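You operate a simulated robot arm through the tools that you are given. There is no shell and no other tool. Be economical: measure what you need, move in short steps, check, and stop when the job is done.

You run a simulated robot arm. Do the job below in one go: nothing can be reset, and whatever is moved stays where it is left.

## Task
Put one of the cracker boxes from the island's table end on the blue dish.

Only the result counts: the job must be done as asked and must still hold three seconds after the hand-in. Knocking over, shifting, dropping, spilling or breaking anything else fails it.

## Robot
A 7-joint arm with a two-finger parallel gripper, fixed in place. Base frame: the origin is at the foot of the arm, x ahead of it, y to its left, z up; the work surface is at about z = 0. Readings come in mm, degrees, newtons and seconds.
With the tool pointing down near the work surface it reaches from about 240 to 620 mm from the base axis. Its first joint turns from -66.0 to 66.0 degrees. Payload 2.6 kg.
The tool frame sits at the grasp point between the pads (the TCP): z along the fingers, y along the line on which they close. The tips reach 30 mm beyond it. The gripper opens to 94 mm. The fingers are 28 mm wide and 10 mm thick; the gripper's body (50 by 96 mm) begins 55 mm behind the TCP.
Orientation is that of the tool frame in the base frame, as [roll, pitch, yaw] about the fixed x, y, z axes, in that order (R = Rz(yaw) Ry(pitch) Rx(roll)). With the fingers straight down and closing along the base's y, the tool's x points along the base's -x, its y along +y and its z along -z.

## Interface
- The arm moves only by the tool arm_command. Its argument "commands" is text: rows parted by semicolons, each of 7 numbers parted by spaces: the shift along the tool's x, y, z in cm, then the turn, a rotation vector about the tool's x, y, z in degrees, then the opening, from 0 (shut) to 1 (fully open). In form: dx dy dz ax ay az hand; .... A call has 1 to 8 rows; each row is the pose to reach, as a shift and turn from the pose commanded when the call began, along the tool's axes at that moment. A row lasts 0.2 s, in which the tool goes at most 50 mm and 8.6 degrees; a call with a longer step from one row to the next is refused whole, and so is a gripper value outside its range. Where a pose cannot be reached the arm comes as near as it can. A force on the tool above 40 N (or 10 N above the force at the start of the call, whichever is more), or a blocked arm, ends the call early, and 0.2 s more pass. Each finger travels about 72 mm/s and halts on what it meets, pressing with about 28 N; the grip force reading is that of the motor and also rises with nothing between the fingers. The clock runs only during rows and for 0.2 s after the last one: add rows that repeat a pose to give the fingers time. It gives the time, the measured TCP pose, the force on the tool (base axes), the opening and the grip force at its end, in the units of the frame above (readings bear some noise), and new pictures: "show" is both (left out), scene, wrist or none.
- Cameras (640 x 400 px; columns grow to the right, rows downward): "scene" is fixed at [50.7, 460.7, 550.3]; the picture's right is [-0.49, -0.87, 0.00], its down [-0.61, 0.34, -0.71] and it looks along [0.62, -0.35, -0.70] (base axes); focal length 309 px, centre (320, 200). "wrist" rides on the gripper at [76, 14, -102] in the tool frame; the picture's right is [-0.18, 0.98, 0.00], its down [-0.75, -0.14, -0.64] and it looks along [-0.63, -0.12, 0.77] (tool axes); focal length 243 px, centre (320, 200). There is no depth. A picture from a camera that has moved, and an enlarged one, comes with that camera's place and axes in the base frame and with its lens.
- enlarge(camera, box): a new picture of the part [left, top, right, bottom] of that camera's present view, enlarged. No time passes.
- close_job(): hands the job in; it is judged then, once.

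Go step by step. Nothing tells you positions but the pictures and the camera data: compare them with the known pose of the tool, close in by small moves and look again before you grip or let go. The budget is 90 turns and 170 pictures, counting those below and the enlarged ones. Unless the task says otherwise, let go and move clear before handing in, and close with one line.

The tools are called after "Emit:" as name(argument=value, ...) on one line, values as JSON. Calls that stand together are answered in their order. arm_command: Moves the arm, as the interface text tells. Its arguments: {"type":"object","properties":{"commands":{"type":"string"},"show":{"type":"string","enum":["both","scene","wrist","none"]}},"required":["commands"]} The other tools are called the same way: enlarge (camera, box) takes an enlarged picture of a part of a camera's view; close_job () hands the job in.

At the start:

```text
time: 0.0
ee_pos: [363.2, 124.7, 281.5]
tool_rot: [179.9, -0.1, -179.9]
contact_force: [-0.4, -0.4, -0.5]
width: 93.9
gripper_force: 0.3
```

scene: 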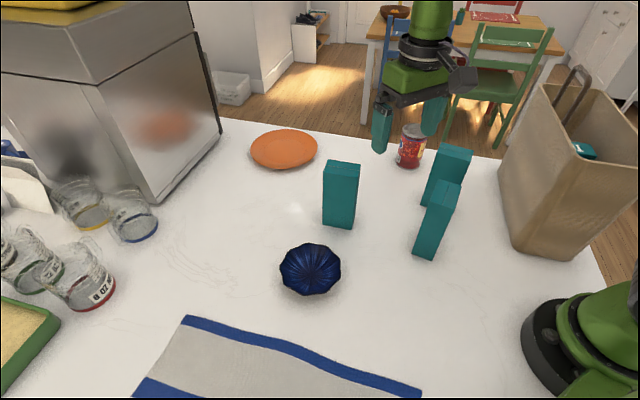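
wrist: 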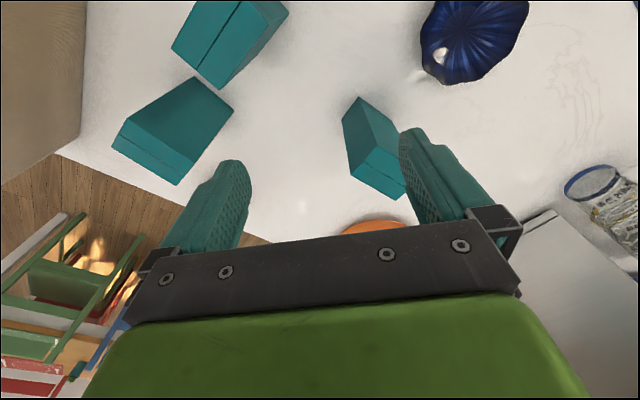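

I see three teal boxes on the island, a teal item in the bag and a blue dish near (359, 310). The dining table lies beyond the far edge of the island. I'll look closer before choosing a box.

Emit:
enlarge(camera="scene", box=[270, 120, 490, 310])

Emit:
enlarge(camera="scene", box=[480, 60, 640, 280])

Emit:
enlarge(camera="wrist", box=[60, 0, 540, 240])

```text
2.11 times, centred on (380, 215) of scene
camera zoom: at [50.7, 460.7, 550.3], right [-0.49, -0.87, 0.0], down [-0.61, 0.34, -0.71], along [0.62, -0.35, -0.7], focal length 650 px, centre (194, 168)
```

zoom: 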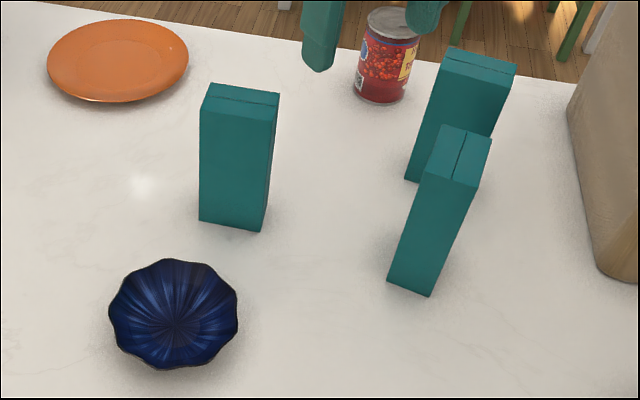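

```text
1.82 times, centred on (560, 170) of scene
camera zoom: at [50.7, 460.7, 550.3], right [-0.49, -0.87, 0.0], down [-0.61, 0.34, -0.71], along [0.62, -0.35, -0.7], focal length 562 px, centre (-116, 254)
```

zoom: 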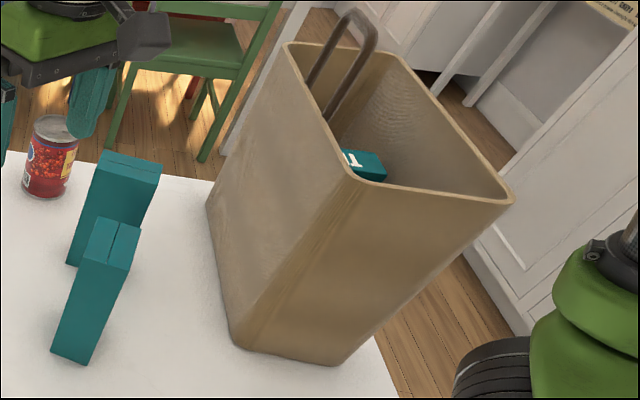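

```text
1.33 times, centred on (300, 120) of wrist
camera zoom: at [287.0, 139.0, 385.2], right [0.18, 0.98, 0.0], down [0.75, -0.14, 0.64], along [0.63, -0.12, -0.77], focal length 324 px, centre (347, 307)
```

zoom: 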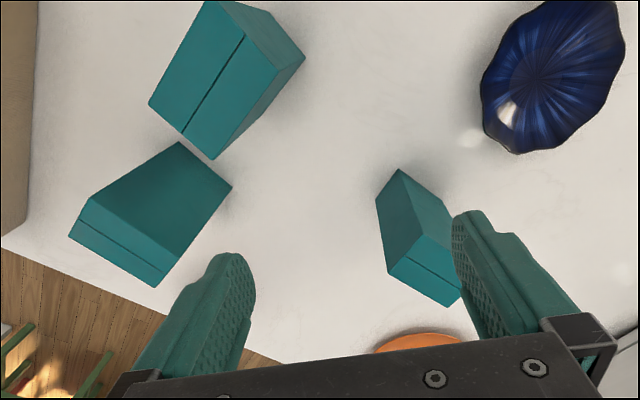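

All visible faces are blank, and the labels are probably on the hidden ones. I'll enlarge box B, then turn the wrist so its camera can see the hidden faces.

Emit:
arm_command(commands="0 0 -2 0 0 -8.5 1; 0 0 -4 0 0 -17 1; 0 0 -4 0 0 -25.5 1; 2 2 -4 0 0 -34 1; 4 5 -4 0 0 -42.5 1; 4 9 -4 0 0 -51 1; 4 12 -4 0 0 -59.5 1; 4 12 -4 0 0 -68 1")

Emit:
enlarge(camera="scene", box=[400, 100, 490, 270])

```text
time: 1.8
ee_pos: [324.9, 244.6, 321.4]
tool_rot: [-179.9, 0.0, -111.9]
contact_force: [0.1, -0.1, -0.2]
width: 94.0
gripper_force: 0.0
camera wrist: at [281.8, 179.0, 425.2], right [-0.84, 0.54, 0.0], down [0.41, 0.65, 0.64], along [0.34, 0.54, -0.77], focal length 243 px, centre (320, 200)
```

scene: 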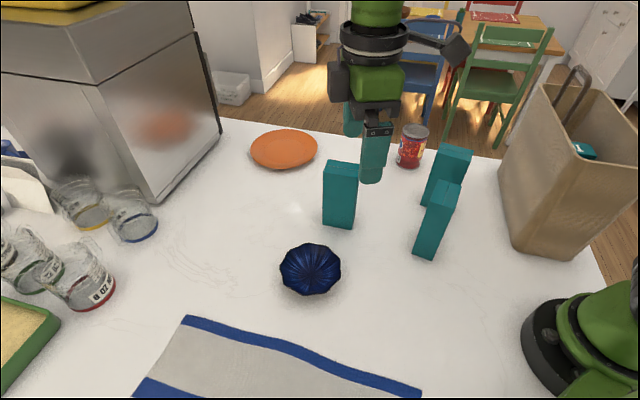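
wrist: 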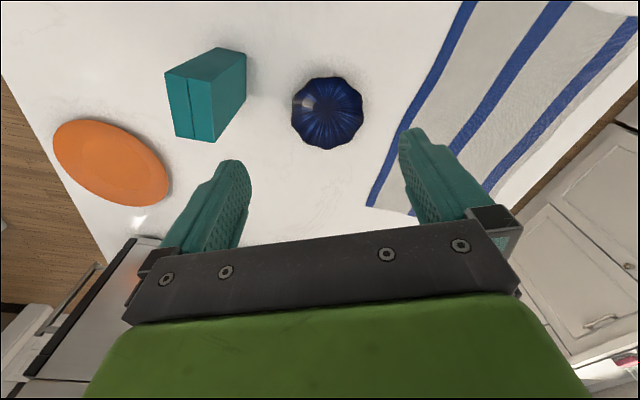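

```text
2.35 times, centred on (445, 185) of scene
camera zoom: at [50.6, 460.7, 550.3], right [-0.49, -0.87, 0.0], down [-0.61, 0.34, -0.71], along [0.62, -0.35, -0.7], focal length 727 px, centre (26, 235)
```

zoom: 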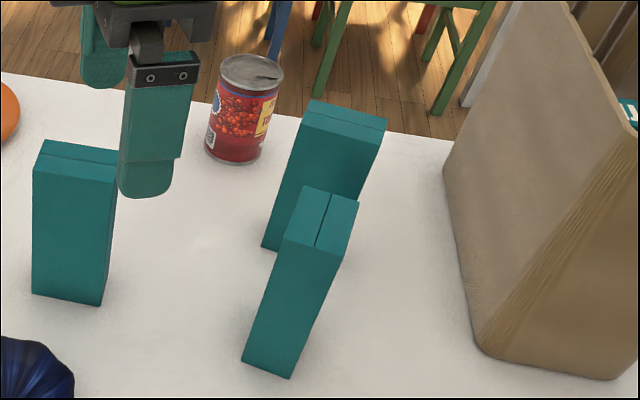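

No labels are visible from here yet. I'll swing on to look from the table side.

Emit:
arm_command(commands="0.6 -3 0 0 0 -8.5 1; 1.2 -6 0 0 0 -17 1; 1.8 -9 0 0 0 -25.5 1; 2.4 -12 0 0 0 -34 1; 3 -15 0 0 0 -42.5 1; 3.6 -18 0 0 0 -51 1; 4.2 -21 0 0 0 -59.5 1; 4.9 -24 0 0 0 -68 1", show="wrist")

```text
time: 3.6
ee_pos: [524.4, 115.4, 317.9]
tool_rot: [179.3, 0.0, -44.6]
contact_force: [-0.6, 0.1, 0.2]
width: 93.8
gripper_force: 0.1
out of reach, approached as far as the arm can: row 8
camera wrist: at [567.3, 53.6, 421.3], right [-0.82, -0.57, 0.01], down [-0.43, 0.64, 0.64], along [-0.37, 0.52, -0.77], focal length 243 px, centre (320, 200)
```

wrist: 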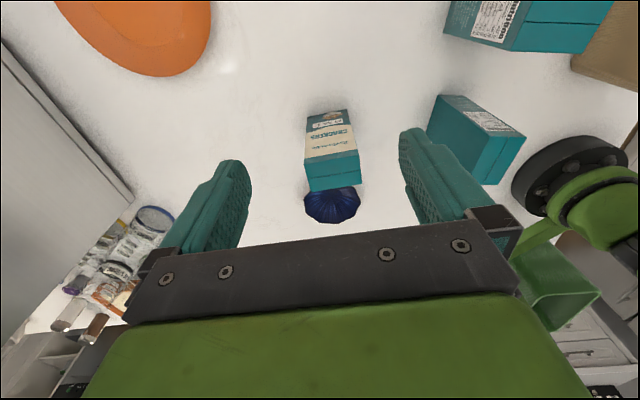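

Box A is crackers. Boxes B and C still show only their side labels, so I'll move to see B's hidden face.

Emit:
arm_command(commands="1.5 4 0 0 0 0 1; 3 8 0 0 0 0 1; 4.5 12 0 0 0 0 1; 6 16 0 0 0 0 1; 8 19.8 0 0 0 0 1", show="wrist")

Emit:
enlarge(camera="wrist", box=[160, 0, 560, 240])

```text
time: 4.8
ee_pos: [441.3, -79.9, 318.5]
tool_rot: [-180.0, 0.0, -43.8]
contact_force: [-0.2, -0.4, 0.5]
width: 94.1
gripper_force: 0.1
camera wrist: at [485.1, -142.3, 422.0], right [-0.81, -0.58, 0.0], down [-0.45, 0.62, 0.64], along [-0.37, 0.52, -0.77], focal length 243 px, centre (320, 200)
```

wrist: 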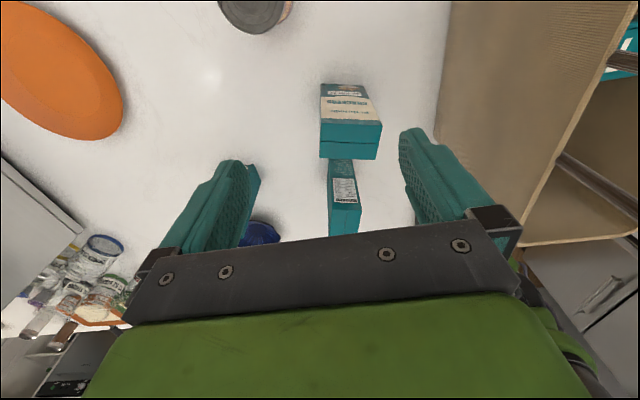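

```text
1.60 times, centred on (360, 120) of wrist
camera zoom: at [485.1, -142.3, 422.0], right [-0.81, -0.58, 0.0], down [-0.45, 0.62, 0.64], along [-0.37, 0.52, -0.77], focal length 388 px, centre (256, 328)
```

zoom: 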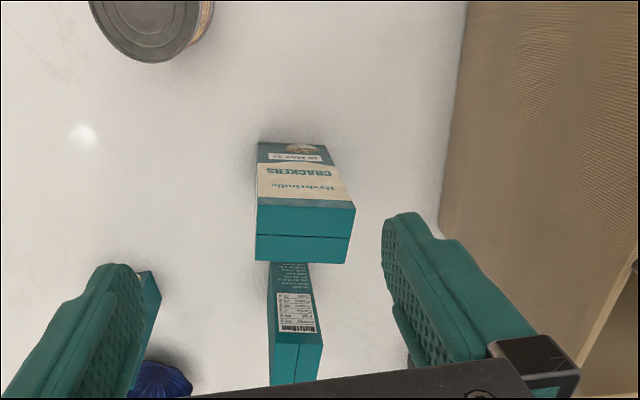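

Box B, the box nearest the dining table, also reads CRACKERS. It is centred near (380, -56), measures about 70 x 47 mm and 150 mm tall, and its short side lies along about 122°. I'll turn back and go above it.

Emit:
arm_command(commands="-1 0.3 0 0 0 8.5 1; -2 0.6 0 0 0 17 1; -3 1 0 0 0 25.5 1; -4 1.4 0 0 0 34 1; -5 1.8 0 0 0 42.5 1; -5.8 2.35 0 0 0 51 1; -5.8 2.35 0 0 0 59.5 1; -5.8 2.35 0 0 0 68 1", show="none")

Emit:
arm_command(commands="0 0 0 0 0 8 1; 0 0 0 0 0 16 1; 0 0 0 0 0 24 1; 0 0 0 0 0 32 1; 0 0 0 0 0 36 1; 0 0 0 0 0 36 1")

```text
time: 6.6
ee_pos: [384.2, -60.7, 318.9]
tool_rot: [-179.9, 0.2, -112.1]
contact_force: [0.0, 0.6, 0.4]
width: 94.1
gripper_force: 0.1
```

```text
time: 8.0
ee_pos: [384.7, -57.7, 319.1]
tool_rot: [-180.0, 0.0, -148.0]
contact_force: [-0.5, -0.4, -1.2]
width: 94.0
gripper_force: 0.0
camera wrist: at [311.0, -86.6, 423.0], right [-0.36, 0.93, 0.0], down [0.71, 0.28, 0.64], along [0.6, 0.23, -0.77], focal length 243 px, centre (320, 200)
```

scene: 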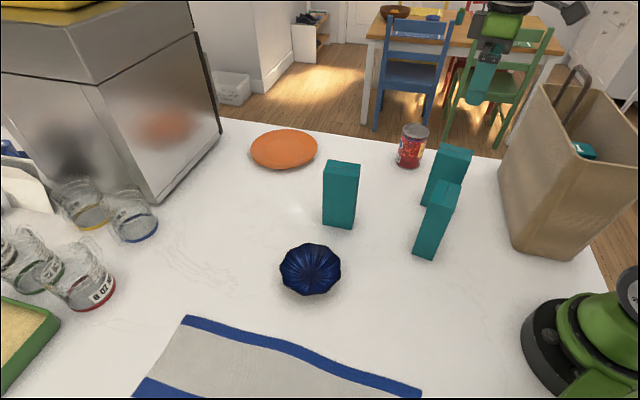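
wrist: 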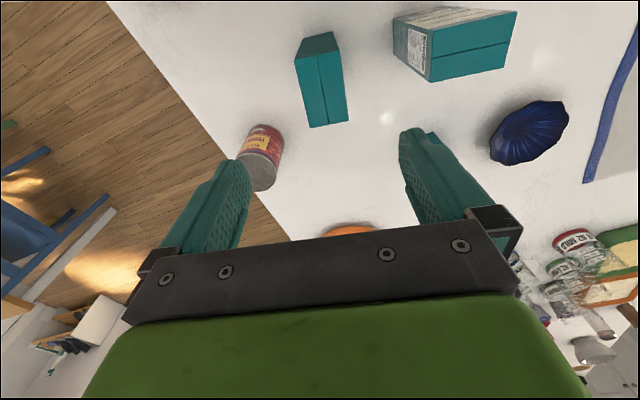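

My estimate from this view agrees: centre (384, -57), long axis 32.5°. The tool is right above it, so I'll descend partway and check.

Emit:
arm_command(commands="0 0 4 0 0 -0.5 1; 0 0 8 0 0 -0.5 1; 0 0 12 0 0 -0.5 1; 0 0 13 0 0 -0.5 1; 0 0 13 0 0 -0.5 1")

Emit:
enlarge(camera="wrist", box=[160, 0, 520, 240])

Emit:
enlarge(camera="scene", box=[380, 60, 520, 270])

```text
time: 9.2
ee_pos: [386.6, -59.6, 190.5]
tool_rot: [-180.0, 0.0, -147.5]
contact_force: [0.1, 0.0, 0.7]
width: 94.1
gripper_force: 0.1
camera wrist: at [312.0, -87.5, 292.8], right [-0.37, 0.93, 0.0], down [0.71, 0.29, 0.64], along [0.6, 0.24, -0.77], focal length 243 px, centre (320, 200)
```

scene: 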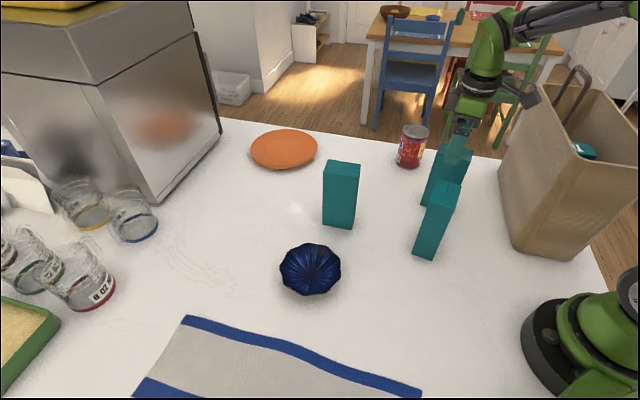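
wrist: 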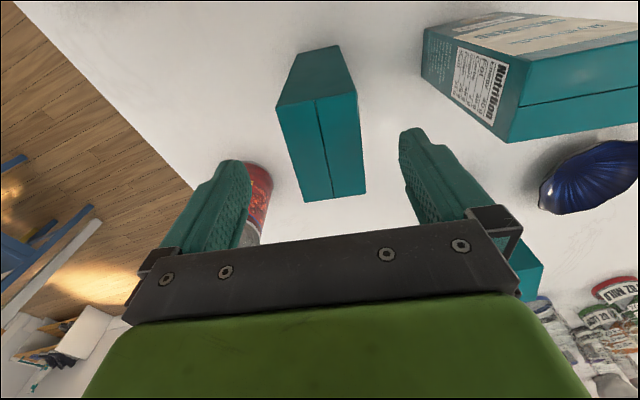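

```text
1.67 times, centred on (340, 120) of wrist
camera zoom: at [312.0, -87.5, 292.8], right [-0.37, 0.93, 0.0], down [0.71, 0.29, 0.64], along [0.6, 0.24, -0.77], focal length 404 px, centre (287, 333)
```

zoom: 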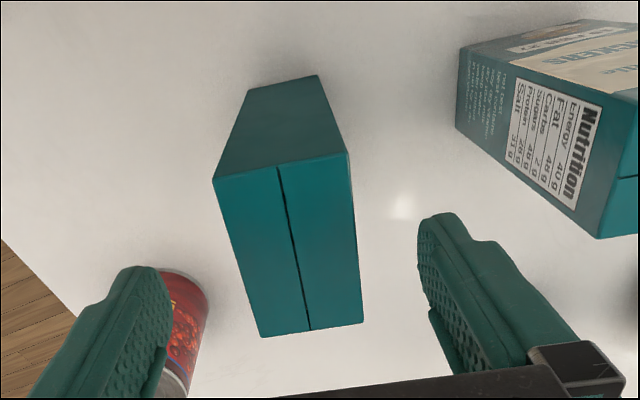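

```text
1.90 times, centred on (450, 165) of scene
camera zoom: at [50.7, 460.7, 550.3], right [-0.49, -0.87, 0.0], down [-0.61, 0.34, -0.71], along [0.62, -0.35, -0.7], focal length 589 px, centre (72, 267)
```

zoom: 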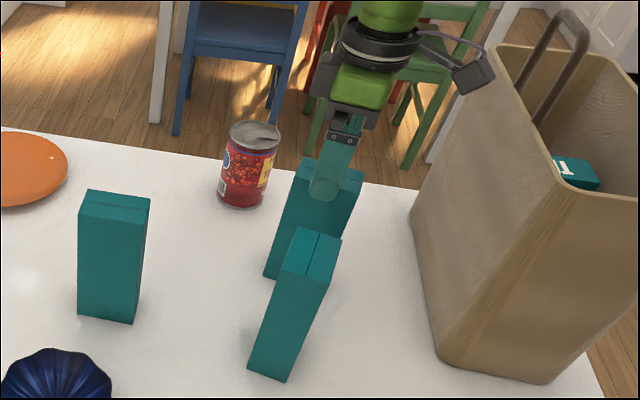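

The view puts the box about 4 mm toward tool +y, and angle and clearances are fine. I'll correct that and descend to grip height.

Emit:
arm_command(commands="0 0.4 0 0 0 0 1; 0 0.4 3 0 0 0 1; 0 0.4 6 0 0 0 1; 0 0.4 7.7 0 0 0 1; 0 0.4 7.7 0 0 0 1")

```text
time: 10.4
ee_pos: [383.4, -56.0, 110.7]
tool_rot: [-180.0, 0.0, -147.4]
contact_force: [1.2, -0.4, 0.1]
width: 93.9
gripper_force: 0.0
camera wrist: at [310.0, -83.8, 215.1], right [-0.37, 0.93, 0.0], down [0.71, 0.29, 0.64], along [0.6, 0.24, -0.77], focal length 243 px, centre (320, 200)
```

scene: 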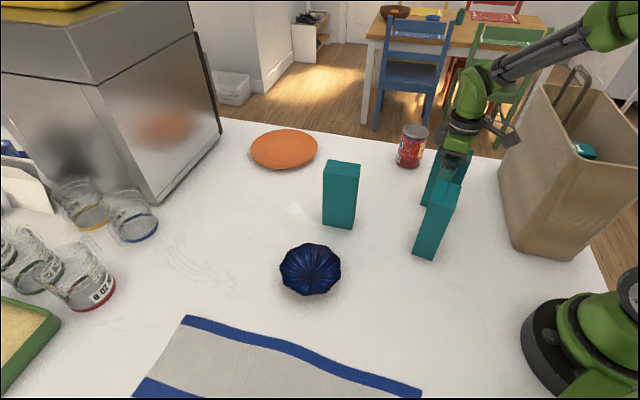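
wrist: 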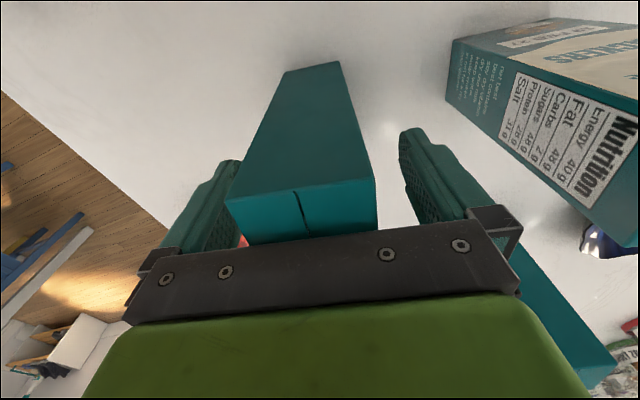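

The box stands between the fingers, so I'll close now.

Emit:
arm_command(commands="0 0 0 0 0 0 0.8; 0 0 0 0 0 0 0.6; 0 0 0 0 0 0 0.45; 0 0 0 0 0 0 0.3; 0 0 0 0 0 0 0.3; 0 0 0 0 0 0 0.3", show="wrist")

```text
time: 11.8
ee_pos: [383.5, -55.8, 112.1]
tool_rot: [-180.0, 0.0, -147.5]
contact_force: [0.3, 0.4, 0.9]
width: 49.1
gripper_force: 27.9
camera wrist: at [310.0, -83.8, 215.4], right [-0.37, 0.93, 0.0], down [0.71, 0.29, 0.64], along [0.6, 0.24, -0.77], focal length 243 px, centre (320, 200)
```

wrist: 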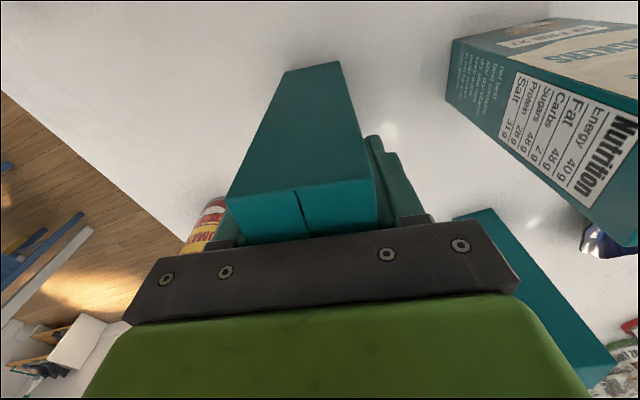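

Gripped at 49 mm, with 28 N. I'll lift straight up about 19 cm, slowly.

Emit:
arm_command(commands="0 0 -1 0 0 0 0.3; 0 0 -3 0 0 0 0.3; 0 0 -6 0 0 0 0.3; 0 0 -9 0 0 0 0.3; 0 0 -12 0 0 0 0.3; 0 0 -15 0 0 0 0.3; 0 0 -18 0 0 0 0.3; 0 0 -19.5 0 0 0 0.3")

Emit:
enlarge(camera="scene", box=[250, 220, 370, 310])

```text
time: 13.6
ee_pos: [380.7, -56.3, 306.0]
tool_rot: [-180.0, 0.0, -147.4]
contact_force: [0.0, 0.4, -1.7]
width: 48.9
gripper_force: 27.9
camera wrist: at [307.8, -84.2, 410.1], right [-0.37, 0.93, 0.0], down [0.71, 0.29, 0.64], along [0.6, 0.24, -0.77], focal length 243 px, centre (320, 200)
```

scene: 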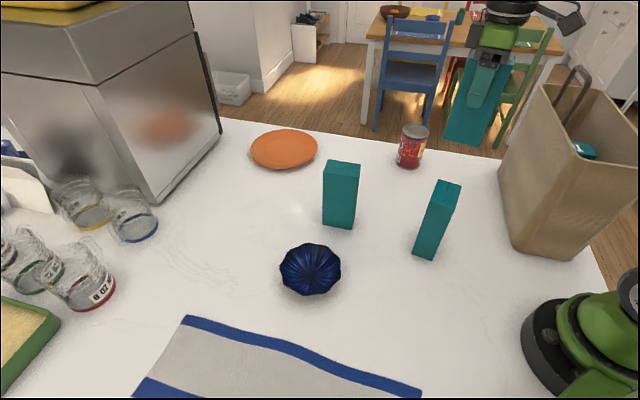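
wrist: 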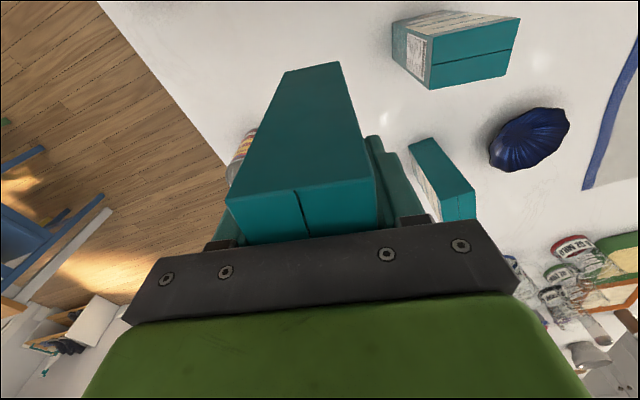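

```text
4.44 times, centred on (310, 265) of scene
camera zoom: at [50.7, 460.7, 550.3], right [-0.49, -0.87, 0.0], down [-0.61, 0.34, -0.71], along [0.62, -0.35, -0.7], focal length 1373 px, centre (364, -89)
```

zoom: 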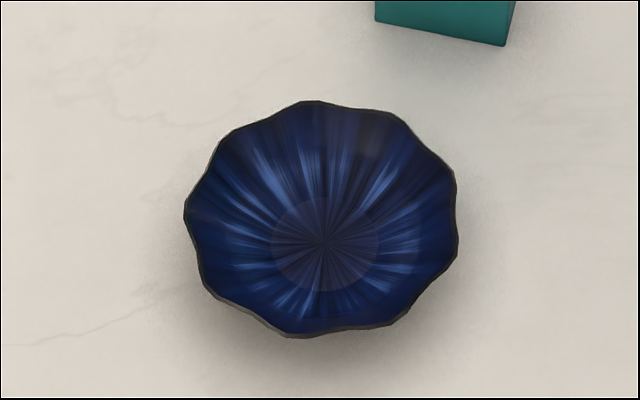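

The box is held cleanly. The dish is a shallow bowl centred near (354, 310), with a 26–30 mm rim and a flat floor about 50 mm across. I'll carry the box over it at height.

Emit:
arm_command(commands="-1 1.9 0 0 0 0 0.3; -2.2 4 0 0 0 0 0.3; -3.3 6 0 0 0 0 0.3; -4.4 8.1 0 0 0 0 0.3; -5.5 10.2 0 0 0 0 0.3; -6.6 12.3 0 0 0 0 0.3; -7.7 14.4 0 0 0 0 0.3; -8.7 16.1 0 0 0 0 0.3", show="none")

Emit:
arm_command(commands="-1 1.9 0 0 0 0 0.3; -2.2 4 0 0 0 0 0.3; -3.3 6 0 0 0 0 0.3; -4.4 8.1 0 0 0 0 0.3; -5.5 10.2 0 0 0 0 0.3; -6.6 12.3 0 0 0 0 0.3; -7.7 14.4 0 0 0 0 0.3; -8.6 16.1 0 0 0 0 0.3")

```text
time: 15.4
ee_pos: [368.2, 125.3, 305.5]
tool_rot: [179.9, 0.0, -147.5]
contact_force: [0.4, -0.9, -1.6]
width: 49.3
gripper_force: 27.8
```

```text
time: 17.2
ee_pos: [354.0, 308.7, 306.5]
tool_rot: [180.0, 0.1, -147.4]
contact_force: [-0.1, 0.1, -1.8]
width: 49.3
gripper_force: 28.3
camera wrist: at [281.3, 280.1, 410.8], right [-0.37, 0.93, 0.0], down [0.71, 0.29, 0.64], along [0.6, 0.24, -0.77], focal length 243 px, centre (320, 200)
```

scene: 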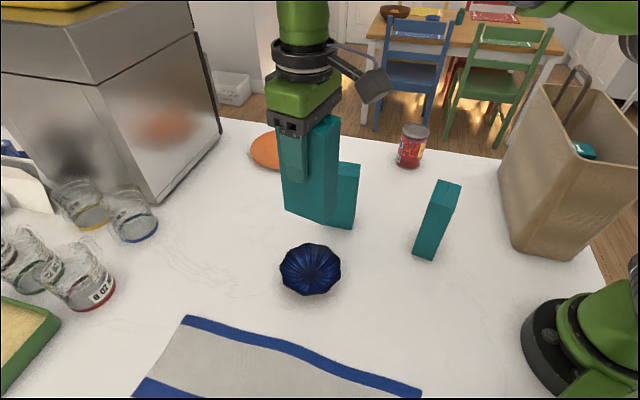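
wrist: 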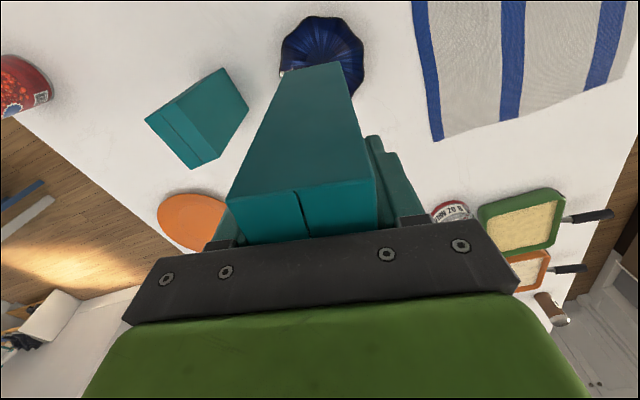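

The box is over the dish. I'll lower it to about 45 mm bottom height and compare.

Emit:
arm_command(commands="0 0 3 0 0 0 0.3; 0 0 6 0 0 0 0.3; 0 0 9 0 0 0 0.3; 0 0 12 0 0 0 0.3; 0 0 14.5 0 0 0 0.3; 0 0 14.5 0 0 0 0.3")

Emit:
enlarge(camera="scene", box=[250, 140, 400, 310])

Emit:
enlarge(camera="wrist", box=[220, 0, 420, 140])

```text
time: 18.6
ee_pos: [353.5, 309.4, 160.7]
tool_rot: [180.0, 0.0, -147.5]
contact_force: [0.1, -0.1, -2.4]
width: 49.1
gripper_force: 28.3
camera wrist: at [280.8, 280.1, 264.1], right [-0.37, 0.93, 0.0], down [0.71, 0.29, 0.64], along [0.6, 0.24, -0.77], focal length 243 px, centre (320, 200)
```

scene: 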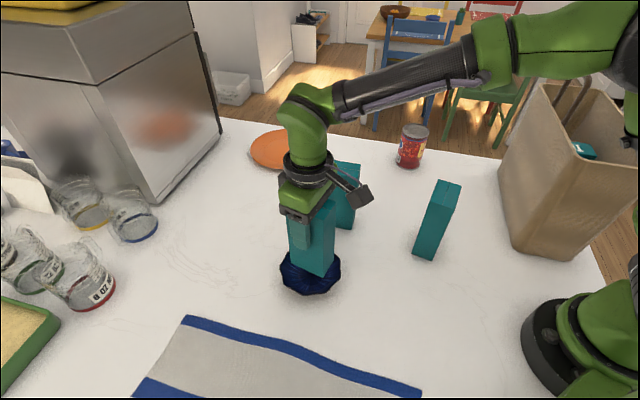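
wrist: 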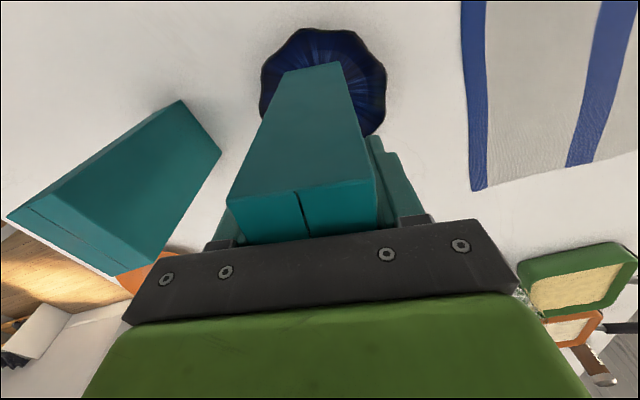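

```text
2.35 times, centred on (325, 225) of scene
camera zoom: at [50.7, 460.7, 550.3], right [-0.49, -0.87, 0.0], down [-0.61, 0.34, -0.71], along [0.62, -0.35, -0.7], focal length 727 px, centre (308, 141)
```

zoom: 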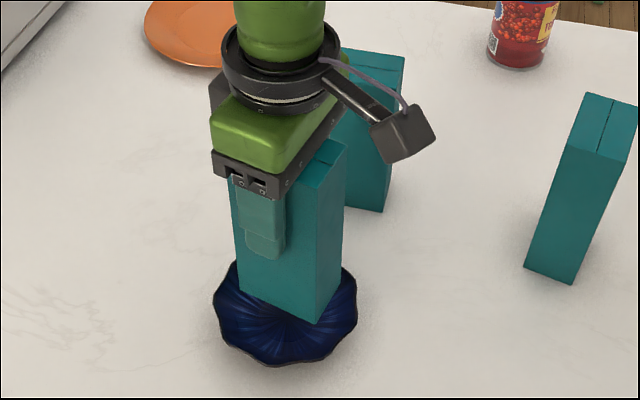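

```text
2.86 times, centred on (320, 70) of wrist
camera zoom: at [280.8, 280.1, 264.1], right [-0.37, 0.93, 0.0], down [0.71, 0.29, 0.64], along [0.6, 0.24, -0.77], focal length 693 px, centre (320, 571)
```

zoom: 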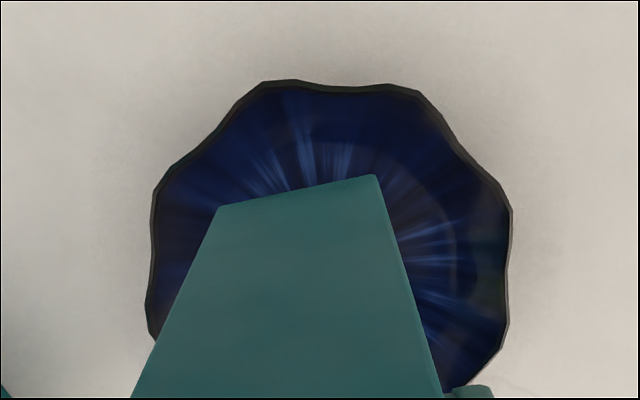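

Both cameras say the box is about 5 mm short in y of the dish's centre. I'll shift and then lower gently, watching the force.

Emit:
arm_command(commands="-0.35 0.37 0 0 0 0 0.3; -0.35 0.37 1 0 0 0 0.3; -0.35 0.37 2 0 0 0 0.3; -0.35 0.37 2.4 0 0 0 0.3; -0.35 0.37 2.6 0 0 0 0.3; -0.35 0.37 2.8 0 0 0 0.3")

Emit:
enlarge(camera="scene", box=[250, 140, 400, 310])

```text
time: 20.0
ee_pos: [356.7, 312.8, 135.7]
tool_rot: [180.0, 0.2, -147.5]
contact_force: [-5.2, -6.7, 20.5]
width: 49.2
gripper_force: 28.3
camera wrist: at [282.8, 285.4, 239.5], right [-0.37, 0.93, 0.0], down [0.71, 0.28, 0.64], along [0.6, 0.24, -0.76], focal length 243 px, centre (320, 200)
```

scene: 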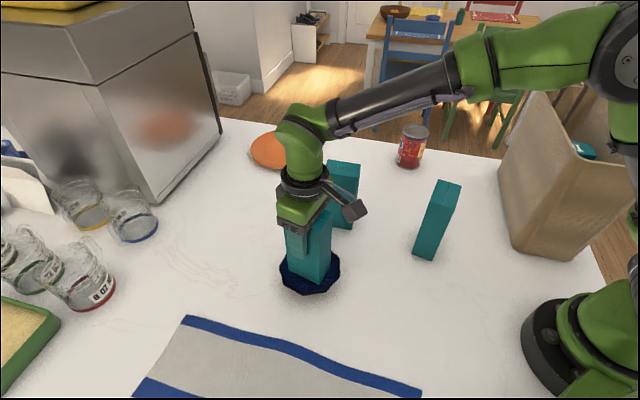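
wrist: 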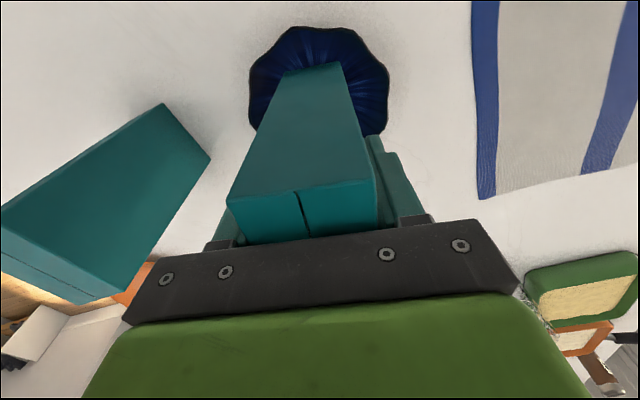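

```text
2.35 times, centred on (325, 225) of scene
camera zoom: at [50.6, 460.6, 550.4], right [-0.49, -0.87, 0.0], down [-0.61, 0.34, -0.71], along [0.62, -0.35, -0.7], focal length 727 px, centre (308, 141)
```

zoom: 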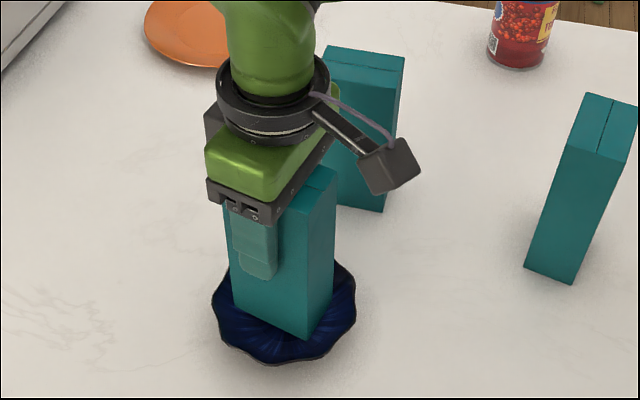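

Contact came at 20 N, with a sideways push along the box's long axis, so the far end touched the bowl wall first. I'll ease up, shift 4 mm along tool +x and lower again.

Emit:
arm_command(commands="0 0 -0.5 0 0 0 0.3; 0.4 0 -0.5 0 0 0 0.3; 0.4 0 -0.3 0 0 0 0.3; 0.4 0 -0.15 0 0 0 0.3; 0.4 0 -0.05 0 0 0 0.3; 0.4 0 0.05 0 0 0 0.3", show="scene")

```text
time: 21.4
ee_pos: [352.6, 312.0, 135.0]
tool_rot: [180.0, 0.3, -147.6]
contact_force: [-0.1, -1.9, 22.7]
width: 49.0
gripper_force: 27.7
```

scene: 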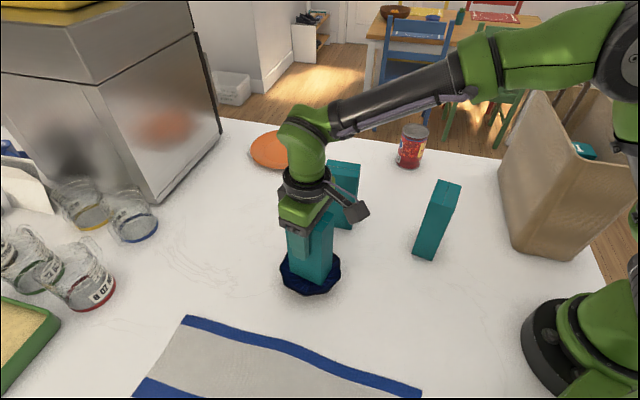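

Forces are now balanced, with nearly pure vertical support. I'll relieve the pressure slightly and open a little, keeping the fingers as guards while I check stability.

Emit:
arm_command(commands="0 0 -0.05 0 0 0 0.3; 0 0 -0.12 0 0 0 0.3; 0 0 -0.12 0 0 0 0.3", show="none")

Emit:
arm_command(commands="0 0 0 0 0 0 0.54; 0 0 0 0 0 0 0.56; 0 0 0 0 0 0 0.58; 0 0 0 0 0 0 0.58; 0 0 0 0 0 0 0.58")

Emit:
enlarge(camera="scene", box=[250, 140, 400, 310])

```text
time: 22.2
ee_pos: [353.3, 312.3, 135.7]
tool_rot: [-180.0, 0.3, -147.4]
contact_force: [4.4, 3.6, 22.4]
width: 49.2
gripper_force: 27.6
```

```text
time: 23.4
ee_pos: [352.4, 311.2, 134.3]
tool_rot: [-179.9, 0.0, -147.6]
contact_force: [0.9, -0.7, -0.4]
width: 54.3
gripper_force: 0.0
camera wrist: at [278.8, 283.4, 237.9], right [-0.37, 0.93, 0.0], down [0.71, 0.29, 0.64], along [0.6, 0.24, -0.77], focal length 243 px, centre (320, 200)
```

scene: 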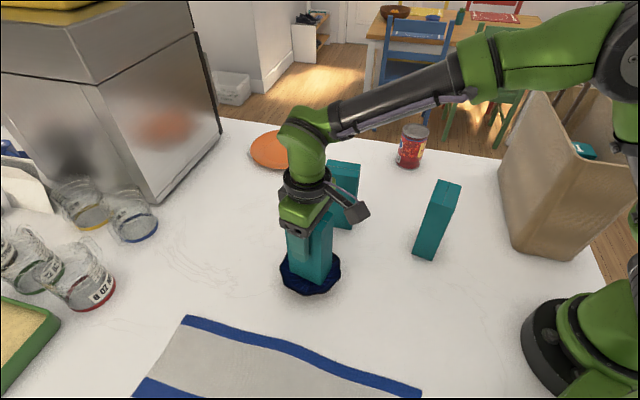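
wrist: 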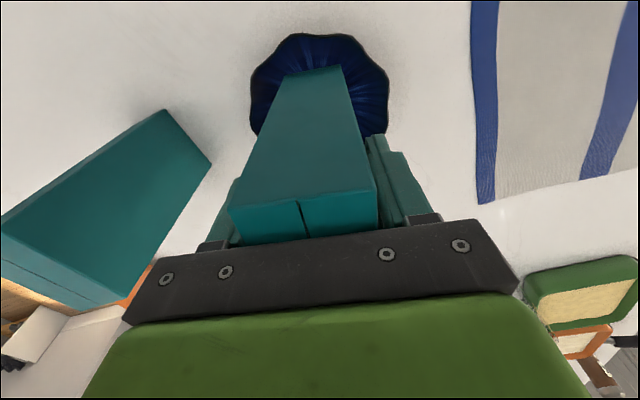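

```text
2.35 times, centred on (325, 225) of scene
camera zoom: at [50.7, 460.7, 550.3], right [-0.49, -0.87, 0.0], down [-0.61, 0.34, -0.71], along [0.62, -0.35, -0.7], focal length 727 px, centre (308, 141)
```

zoom: 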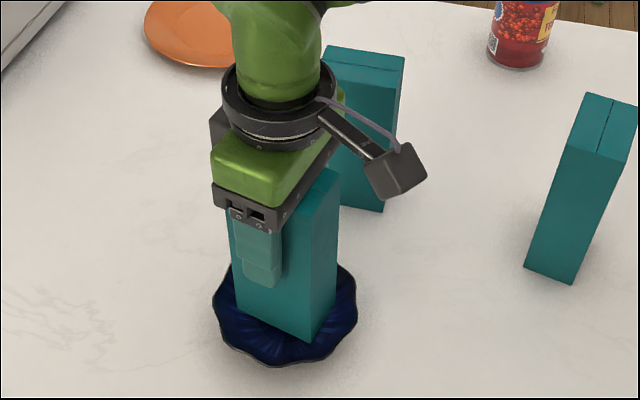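

The box is standing on its own, with no force on the tool. I'll open fully in steps and then look again.

Emit:
arm_command(commands="0 0 0 0 0 0 0.64; 0 0 0 0 0 0 0.7; 0 0 0 0 0 0 0.8; 0 0 0 0 0 0 0.9; 0 0 0 0 0 0 0.9; 0 0 0 0 0 0 0.9")

Emit:
enlarge(camera="scene", box=[250, 140, 400, 310])

```text
time: 24.8
ee_pos: [352.0, 312.0, 133.5]
tool_rot: [-179.9, -0.1, -147.5]
contact_force: [-0.6, -0.6, 0.1]
width: 84.6
gripper_force: 0.1
camera wrist: at [278.9, 283.4, 237.9], right [-0.37, 0.93, 0.0], down [0.71, 0.29, 0.64], along [0.6, 0.24, -0.77], focal length 243 px, centre (320, 200)
```

scene: 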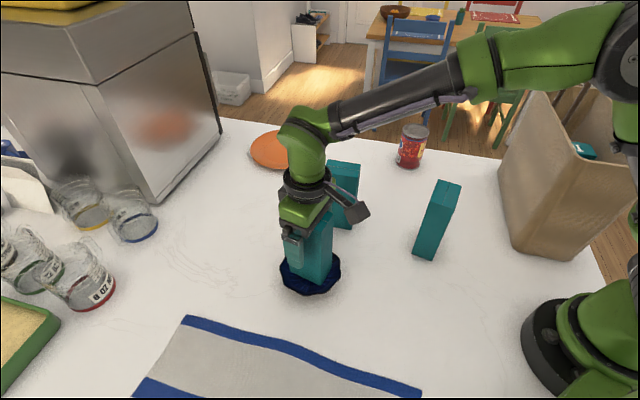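
wrist: 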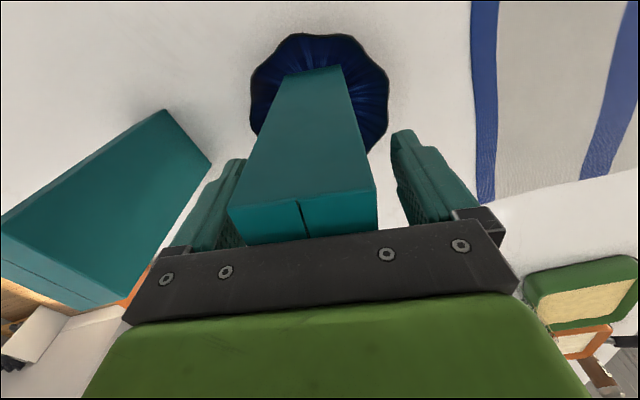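

```text
2.35 times, centred on (325, 225) of scene
camera zoom: at [50.7, 460.7, 550.3], right [-0.49, -0.87, 0.0], down [-0.61, 0.34, -0.71], along [0.62, -0.35, -0.7], focal length 727 px, centre (308, 141)
```

zoom: 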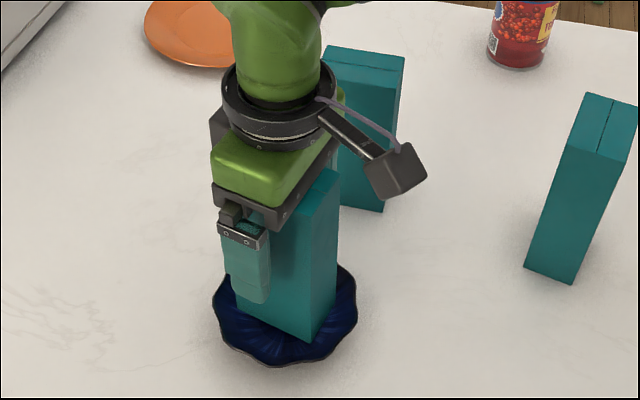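

It has not moved. I'll lift straight up to clear it.

Emit:
arm_command(commands="0 0 -1 0 0 0 1; 0 0 -3 0 0 0 1; 0 0 -6 0 0 0 1; 0 0 -10 0 0 0 1; 0 0 -14 0 0 0 1; 0 0 -17 0 0 0 1; 0 0 -17 0 0 0 1; 0 0 -17 0 0 0 1")

Emit:
enlarge(camera="scene", box=[250, 140, 400, 310])

```text
time: 26.6
ee_pos: [351.4, 311.1, 305.7]
tool_rot: [179.9, 0.1, -147.4]
contact_force: [0.6, -0.2, -0.2]
width: 94.0
gripper_force: 0.3
camera wrist: at [277.8, 282.6, 408.0], right [-0.37, 0.93, 0.0], down [0.71, 0.29, 0.64], along [0.6, 0.24, -0.77], focal length 243 px, centre (320, 200)
```

scene: 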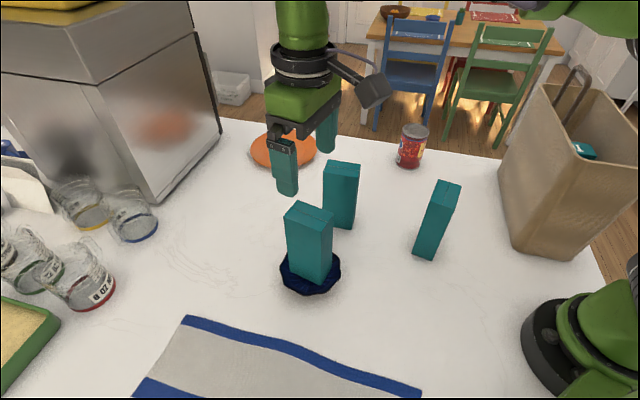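
wrist: 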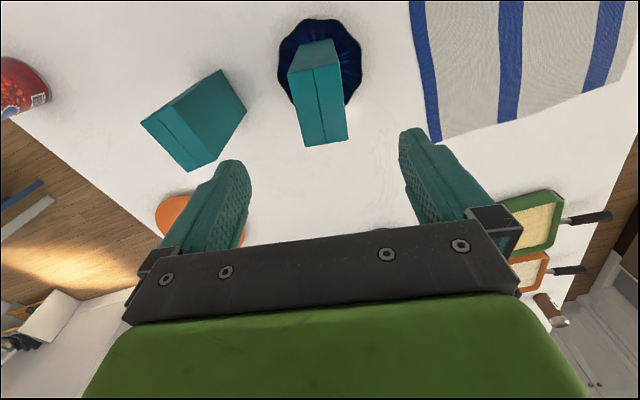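

```text
2.35 times, centred on (325, 225) of scene
camera zoom: at [50.7, 460.7, 550.3], right [-0.49, -0.87, 0.0], down [-0.61, 0.34, -0.71], along [0.62, -0.35, -0.7], focal length 727 px, centre (308, 141)
```

zoom: 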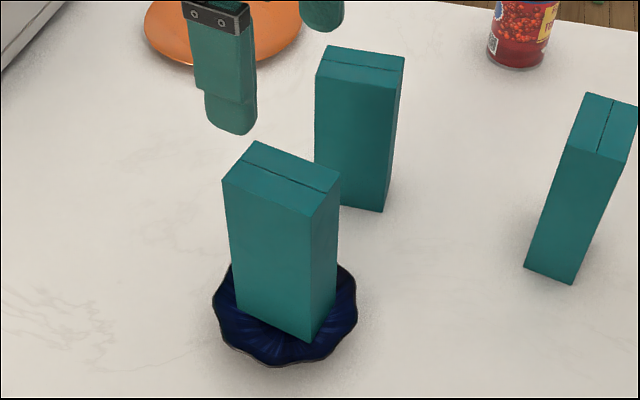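

The box stands steady on the blue dish, the other items look undisturbed and the gripper is clear. I'm handing in.

Emit:
close_job()

```text
The job is handed in.
```

I put the cracker box nearest the dining table upright on the blue dish. It was standing steady with the gripper clear when I handed in, and nothing else appeared to have moved.
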